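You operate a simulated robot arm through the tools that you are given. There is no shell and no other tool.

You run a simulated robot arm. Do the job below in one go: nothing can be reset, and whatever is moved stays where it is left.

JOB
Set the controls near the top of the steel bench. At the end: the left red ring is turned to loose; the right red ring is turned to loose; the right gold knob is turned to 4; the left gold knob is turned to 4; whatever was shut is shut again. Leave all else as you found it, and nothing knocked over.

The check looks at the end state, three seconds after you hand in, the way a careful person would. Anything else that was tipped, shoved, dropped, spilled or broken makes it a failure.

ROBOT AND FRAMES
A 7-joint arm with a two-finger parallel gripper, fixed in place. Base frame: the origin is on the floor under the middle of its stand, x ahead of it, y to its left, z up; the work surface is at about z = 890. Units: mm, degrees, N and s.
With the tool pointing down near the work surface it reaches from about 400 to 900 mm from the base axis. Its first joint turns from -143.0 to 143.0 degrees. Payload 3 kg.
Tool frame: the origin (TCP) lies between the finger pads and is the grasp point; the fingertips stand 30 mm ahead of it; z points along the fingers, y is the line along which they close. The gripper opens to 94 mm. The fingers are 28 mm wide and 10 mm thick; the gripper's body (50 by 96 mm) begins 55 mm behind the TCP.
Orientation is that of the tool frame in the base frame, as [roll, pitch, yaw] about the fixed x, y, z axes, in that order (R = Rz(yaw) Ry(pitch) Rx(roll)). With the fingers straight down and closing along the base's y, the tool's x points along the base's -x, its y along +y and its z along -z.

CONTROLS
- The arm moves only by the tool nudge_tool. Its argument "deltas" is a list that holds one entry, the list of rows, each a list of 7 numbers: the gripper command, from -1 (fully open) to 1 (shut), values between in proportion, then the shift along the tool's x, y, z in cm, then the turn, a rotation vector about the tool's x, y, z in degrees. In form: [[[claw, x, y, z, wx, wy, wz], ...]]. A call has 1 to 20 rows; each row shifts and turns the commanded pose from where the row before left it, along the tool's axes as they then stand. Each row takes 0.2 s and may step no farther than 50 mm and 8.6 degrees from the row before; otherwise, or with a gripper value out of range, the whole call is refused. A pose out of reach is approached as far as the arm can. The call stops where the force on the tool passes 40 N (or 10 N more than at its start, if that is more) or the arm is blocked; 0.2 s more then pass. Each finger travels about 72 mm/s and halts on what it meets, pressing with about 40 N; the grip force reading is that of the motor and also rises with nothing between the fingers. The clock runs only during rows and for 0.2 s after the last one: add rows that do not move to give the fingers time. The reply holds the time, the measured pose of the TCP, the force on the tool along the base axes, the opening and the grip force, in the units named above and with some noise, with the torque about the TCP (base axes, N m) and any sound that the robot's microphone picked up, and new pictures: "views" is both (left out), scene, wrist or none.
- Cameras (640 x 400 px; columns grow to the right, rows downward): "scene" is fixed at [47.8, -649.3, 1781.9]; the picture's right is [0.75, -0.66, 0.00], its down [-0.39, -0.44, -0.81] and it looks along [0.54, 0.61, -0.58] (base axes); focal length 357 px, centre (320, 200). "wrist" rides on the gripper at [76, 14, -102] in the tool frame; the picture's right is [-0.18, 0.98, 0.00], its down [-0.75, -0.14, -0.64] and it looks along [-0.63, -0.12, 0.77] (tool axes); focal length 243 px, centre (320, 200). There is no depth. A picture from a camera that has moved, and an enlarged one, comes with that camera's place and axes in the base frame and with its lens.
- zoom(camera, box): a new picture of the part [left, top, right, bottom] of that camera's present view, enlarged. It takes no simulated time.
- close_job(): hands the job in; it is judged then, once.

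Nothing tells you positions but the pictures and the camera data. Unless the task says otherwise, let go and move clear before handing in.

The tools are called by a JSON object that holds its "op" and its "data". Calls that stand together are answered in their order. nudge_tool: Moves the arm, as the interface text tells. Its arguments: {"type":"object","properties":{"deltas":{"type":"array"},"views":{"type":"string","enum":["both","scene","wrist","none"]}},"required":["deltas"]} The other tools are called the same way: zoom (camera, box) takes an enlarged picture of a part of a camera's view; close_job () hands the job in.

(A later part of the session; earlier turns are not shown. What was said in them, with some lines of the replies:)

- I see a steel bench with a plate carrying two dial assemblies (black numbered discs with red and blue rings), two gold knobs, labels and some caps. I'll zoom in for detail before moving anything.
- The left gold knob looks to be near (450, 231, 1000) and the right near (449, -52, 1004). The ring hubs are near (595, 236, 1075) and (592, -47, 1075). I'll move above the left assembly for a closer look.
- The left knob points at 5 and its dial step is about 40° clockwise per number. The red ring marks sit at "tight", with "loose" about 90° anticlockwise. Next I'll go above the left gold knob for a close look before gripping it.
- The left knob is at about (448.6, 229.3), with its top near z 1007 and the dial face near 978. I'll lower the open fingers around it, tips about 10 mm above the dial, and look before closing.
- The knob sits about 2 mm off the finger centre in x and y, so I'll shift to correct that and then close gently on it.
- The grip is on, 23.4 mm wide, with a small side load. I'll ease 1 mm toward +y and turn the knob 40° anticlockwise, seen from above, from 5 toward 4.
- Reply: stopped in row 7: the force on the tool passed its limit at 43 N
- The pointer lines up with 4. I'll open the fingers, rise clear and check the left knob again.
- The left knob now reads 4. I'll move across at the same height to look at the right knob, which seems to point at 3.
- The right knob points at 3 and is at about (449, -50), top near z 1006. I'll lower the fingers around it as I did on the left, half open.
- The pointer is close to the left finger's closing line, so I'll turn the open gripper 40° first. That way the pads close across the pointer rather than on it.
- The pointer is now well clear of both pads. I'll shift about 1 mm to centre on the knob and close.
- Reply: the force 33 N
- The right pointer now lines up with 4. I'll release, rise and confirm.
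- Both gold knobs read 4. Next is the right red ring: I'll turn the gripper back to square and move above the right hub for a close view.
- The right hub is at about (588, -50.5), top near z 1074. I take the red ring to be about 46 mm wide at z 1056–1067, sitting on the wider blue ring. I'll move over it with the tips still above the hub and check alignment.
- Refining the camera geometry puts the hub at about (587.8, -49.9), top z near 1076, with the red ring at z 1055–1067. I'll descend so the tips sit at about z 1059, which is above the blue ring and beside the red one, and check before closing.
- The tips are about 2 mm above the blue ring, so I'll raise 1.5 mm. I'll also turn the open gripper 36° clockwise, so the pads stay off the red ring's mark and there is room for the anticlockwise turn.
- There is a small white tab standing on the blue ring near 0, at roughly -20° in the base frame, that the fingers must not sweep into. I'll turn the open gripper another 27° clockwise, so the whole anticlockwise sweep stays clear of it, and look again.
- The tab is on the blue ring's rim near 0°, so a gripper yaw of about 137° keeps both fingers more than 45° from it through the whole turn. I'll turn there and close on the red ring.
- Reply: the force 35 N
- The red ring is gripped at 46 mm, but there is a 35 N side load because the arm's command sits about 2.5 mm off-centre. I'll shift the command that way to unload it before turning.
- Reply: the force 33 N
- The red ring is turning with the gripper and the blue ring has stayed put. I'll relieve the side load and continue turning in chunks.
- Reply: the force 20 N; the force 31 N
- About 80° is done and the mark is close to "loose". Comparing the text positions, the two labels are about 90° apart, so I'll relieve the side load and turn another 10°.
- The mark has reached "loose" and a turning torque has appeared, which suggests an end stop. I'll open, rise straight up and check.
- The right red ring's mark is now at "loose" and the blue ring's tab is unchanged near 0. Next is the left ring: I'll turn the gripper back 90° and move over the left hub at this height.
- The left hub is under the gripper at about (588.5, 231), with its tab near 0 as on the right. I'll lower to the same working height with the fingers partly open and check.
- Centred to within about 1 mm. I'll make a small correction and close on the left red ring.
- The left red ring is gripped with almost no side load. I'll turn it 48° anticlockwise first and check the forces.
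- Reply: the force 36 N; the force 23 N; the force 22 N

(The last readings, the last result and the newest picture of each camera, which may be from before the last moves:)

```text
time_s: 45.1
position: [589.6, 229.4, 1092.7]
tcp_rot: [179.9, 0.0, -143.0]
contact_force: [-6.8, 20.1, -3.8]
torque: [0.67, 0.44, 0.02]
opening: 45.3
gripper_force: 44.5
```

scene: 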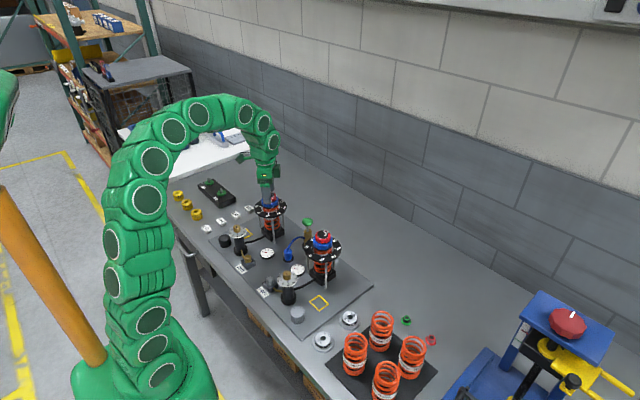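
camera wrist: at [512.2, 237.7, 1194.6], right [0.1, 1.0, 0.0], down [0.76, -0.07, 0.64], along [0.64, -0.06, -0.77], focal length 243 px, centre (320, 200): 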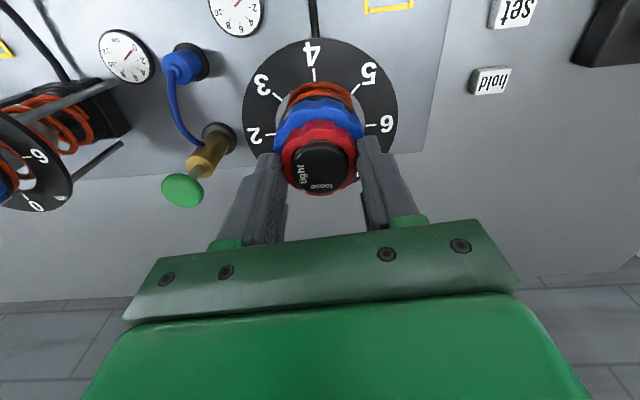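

{"op": "nudge_tool", "data": {"deltas": [[[1, 0, 0.12, 0, 0, 0, 0], [1, 0, 0, 0, 0, 0, -5], [1, 0, 0, 0, 0, 0, -5], [1, 0, 0, 0, 0, 0, 0]]], "views": "wrist"}}

{"op": "zoom", "data": {"camera": "wrist", "box": [230, 80, 410, 210]}}

{"op": "zoom", "data": {"camera": "scene", "box": [247, 182, 295, 212]}}

```text
time_s: 46.1
position: [590.0, 229.1, 1090.2]
tcp_rot: [-179.7, -0.2, -133.0]
contact_force: [-0.9, -1.3, 2.9]
torque: [-0.05, 0.1, -0.77]
opening: 46.2
gripper_force: 44.6
camera wrist: at [526.5, 183.5, 1194.6], right [-0.59, 0.81, 0.0], down [0.62, 0.46, 0.64], along [0.52, 0.38, -0.77], focal length 243 px, centre (320, 200)
```

wrist: 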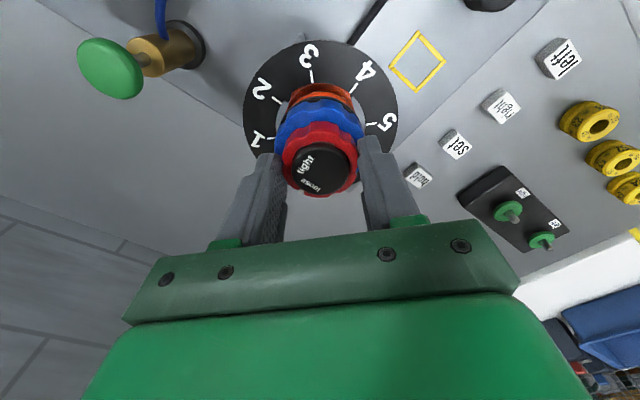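

```text
3.08 times, centred on (320, 145) of wrist
camera zoom: at [526.5, 183.5, 1194.6], right [-0.59, 0.81, 0.0], down [0.62, 0.46, 0.64], along [0.52, 0.38, -0.77], focal length 746 px, centre (320, 369)
```

zoom: 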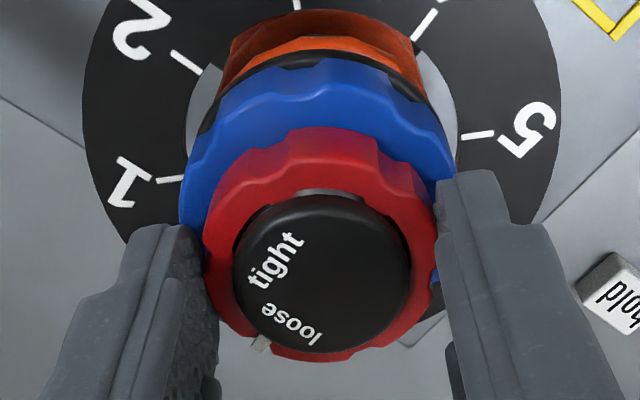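

```text
13.33 times, centred on (271, 197) of scene
camera zoom: at [47.8, -649.3, 1781.9], right [0.75, -0.66, 0.0], down [-0.39, -0.44, -0.81], along [0.54, 0.61, -0.58], focal length 4758 px, centre (973, 240)
```

zoom: 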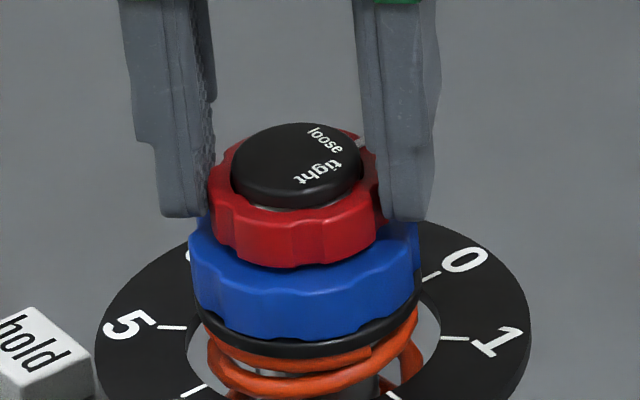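

The turn has met the same end stop, with about -0.77 N·m of torque, and the mark is at "loose". I'll release, rise and check.

{"op": "nudge_tool", "data": {"deltas": [[[0, 0, 0, 0, 0, 0, 0], [-0.4, 0, 0, 0, 0, 0, 0], [-0.4, 0, 0, 0, 0, 0, 0], [-0.4, 0, 0, 0, 0, 0, 0], [-0.4, 0, 0, -2, 0, 0, 0], [-0.8, 0, 0, -3, 0, 0, 0], [-1, 0, 0, -3, 0, 0, 0], [-1, 0, 0, 0, 0, 0, 0]]], "views": "both"}}

{"op": "zoom", "data": {"camera": "wrist", "box": [250, 60, 400, 180]}}

{"op": "zoom", "data": {"camera": "scene", "box": [247, 182, 295, 212]}}

```text
time_s: 47.9
position: [587.4, 229.5, 1171.4]
tcp_rot: [-179.9, -0.2, -133.0]
contact_force: [0.2, 0.1, 0.5]
torque: [-0.01, 0.0, 0.0]
opening: 94.0
gripper_force: 0.1
camera wrist: at [523.8, 183.1, 1274.3], right [-0.59, 0.81, 0.0], down [0.62, 0.46, 0.64], along [0.52, 0.38, -0.77], focal length 243 px, centre (320, 200)
```

scene: 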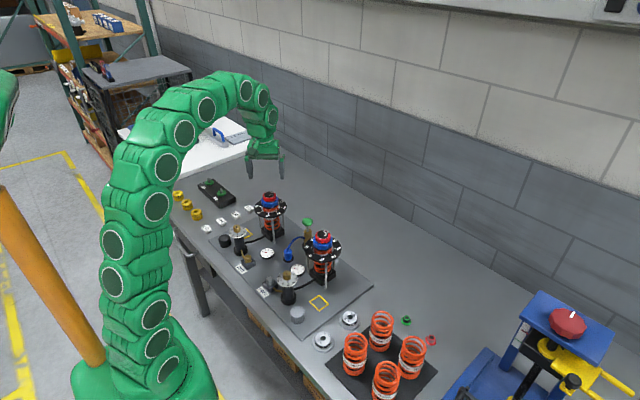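
wrist: 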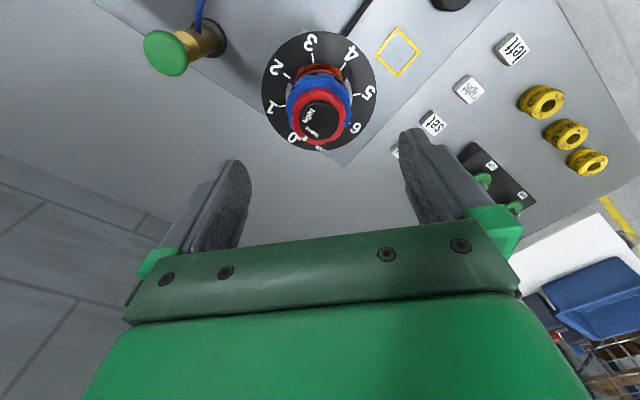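

```text
3.33 times, centred on (325, 120) of wrist
camera zoom: at [523.8, 183.1, 1274.3], right [-0.59, 0.81, 0.0], down [0.62, 0.46, 0.64], along [0.52, 0.38, -0.77], focal length 809 px, centre (303, 467)
```

zoom: 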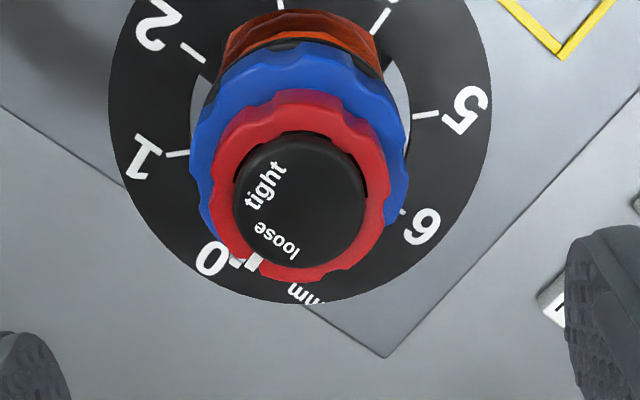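

```text
13.33 times, centred on (271, 197) of scene
camera zoom: at [47.8, -649.3, 1781.9], right [0.75, -0.66, 0.0], down [-0.39, -0.44, -0.81], along [0.54, 0.61, -0.58], focal length 4758 px, centre (973, 240)
```

zoom: 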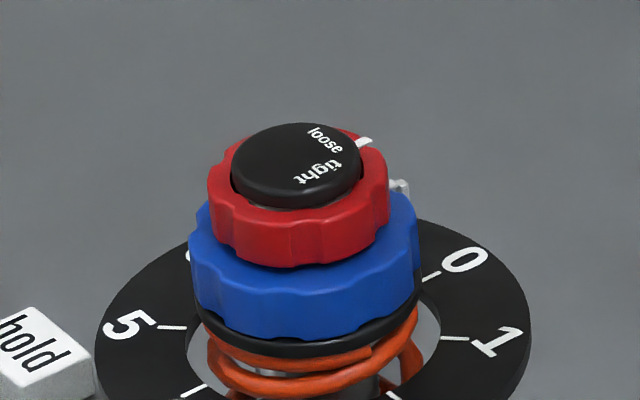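

Both red rings are at "loose". I'll raise the arm clear of the bench and make a final check of all four controls.

{"op": "nudge_tool", "data": {"deltas": [[[-1, 0, 0, -4, 0, 0, 0], [-1, 0, 0, -4, 0, 0, 0], [-1, 0, 0, -4, 0, 0, 0], [-1, 0, 0, -3, 0, 0, 8], [-1, 0, 0, 0, 0, 0, 8], [-1, 0, 0, 0, 0, 0, 8], [-1, 0, 0, 0, 0, 0, 8], [-1, 0, 0, 0, 0, 0, 8], [-1, 0, 0, 0, 0, 0, 7], [-1, 3.7, -2.9, 0, 0, 0, 0], [-1, 3.7, -2.9, 0, 0, 0, 0], [-1, 3.7, -2.9, 0, 0, 0, 0], [-1, 3.7, -2.9, 0, 0, 0, 0], [-1, 0, 0, 0, 0, 0, 0], [-1, 0, 0, 0, 0, 0, 0]]], "views": "both"}}

{"op": "zoom", "data": {"camera": "wrist", "box": [180, 0, 460, 190]}}

{"op": "zoom", "data": {"camera": "scene", "box": [190, 180, 350, 330]}}

{"op": "zoom", "data": {"camera": "scene", "box": [225, 220, 305, 300]}}

```text
time_s: 51.1
position: [442.3, 115.9, 1308.4]
tcp_rot: [-179.9, 0.0, 180.0]
contact_force: [-0.4, -0.1, 0.7]
torque: [-0.01, -0.01, 0.01]
opening: 94.1
gripper_force: 0.1
out of reach, approached as far as the arm can: row 4, 8
camera wrist: at [365.7, 129.1, 1411.3], right [0.18, 0.98, 0.0], down [0.75, -0.14, 0.64], along [0.63, -0.12, -0.77], focal length 243 px, centre (320, 200)
```

scene: 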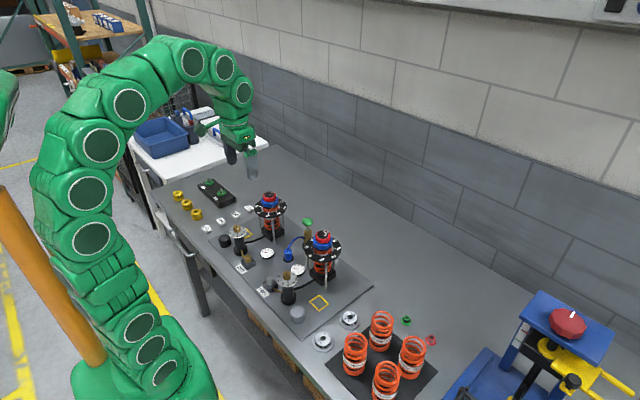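
wrist: 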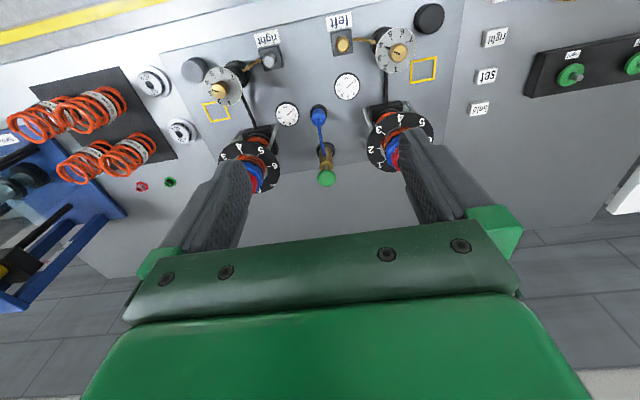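

```text
2.11 times, centred on (320, 95) of wrist
camera zoom: at [365.7, 129.1, 1411.3], right [0.18, 0.98, 0.0], down [0.75, -0.14, 0.64], along [0.63, -0.12, -0.77], focal length 511 px, centre (320, 421)
```

zoom: 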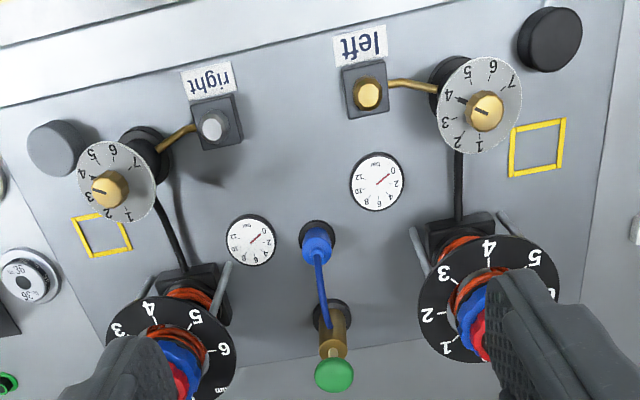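

```text
2.67 times, centred on (270, 255) of scene
camera zoom: at [47.8, -649.3, 1781.9], right [0.75, -0.66, 0.0], down [-0.39, -0.44, -0.81], along [0.54, 0.61, -0.58], focal length 952 px, centre (453, 53)
```

zoom: 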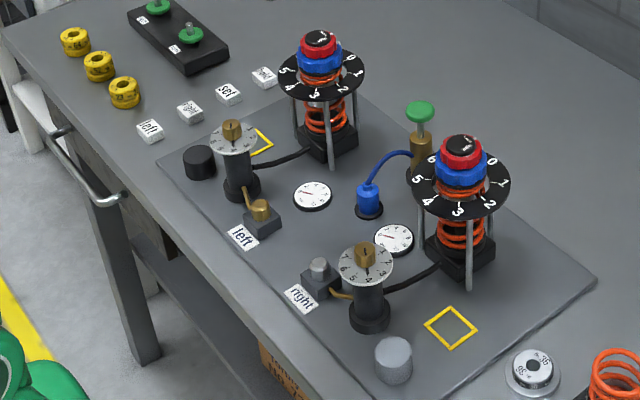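

```text
5.00 times, centred on (265, 260) of scene
camera zoom: at [47.8, -649.3, 1781.9], right [0.75, -0.66, 0.0], down [-0.39, -0.44, -0.81], along [0.54, 0.61, -0.58], focal length 1784 px, centre (595, -100)
```

zoom: 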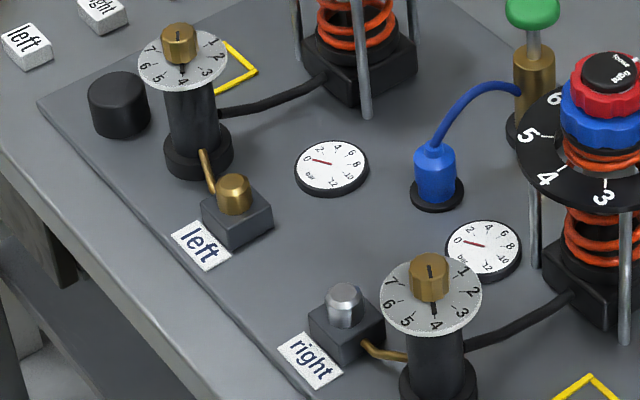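

Both gold knobs read 4 and both red rings are at "loose". The blue rings, gauges, caps and labels look as they did at the start, nothing was opened, and the arm is clear, so I'm handing the job in.

{"op": "close_job", "data": {}}

```text
The job is handed in.
```

I set all four controls and handed the job in; the check's result hasn't come back yet.

- **Gold knobs:** the left one went from 5 to 4 and the right one from 3 to 4. Both pointers line up with the 4 mark.
- **Red rings:** I turned both from "tight" to "loose", about 90° each, until each one met its end stop.
- **Everything else:** the blue rings, gauges, caps and labels look the same as at the start. I opened nothing, so nothing needed shutting. Nothing was knocked over, and the arm is clear of the bench.
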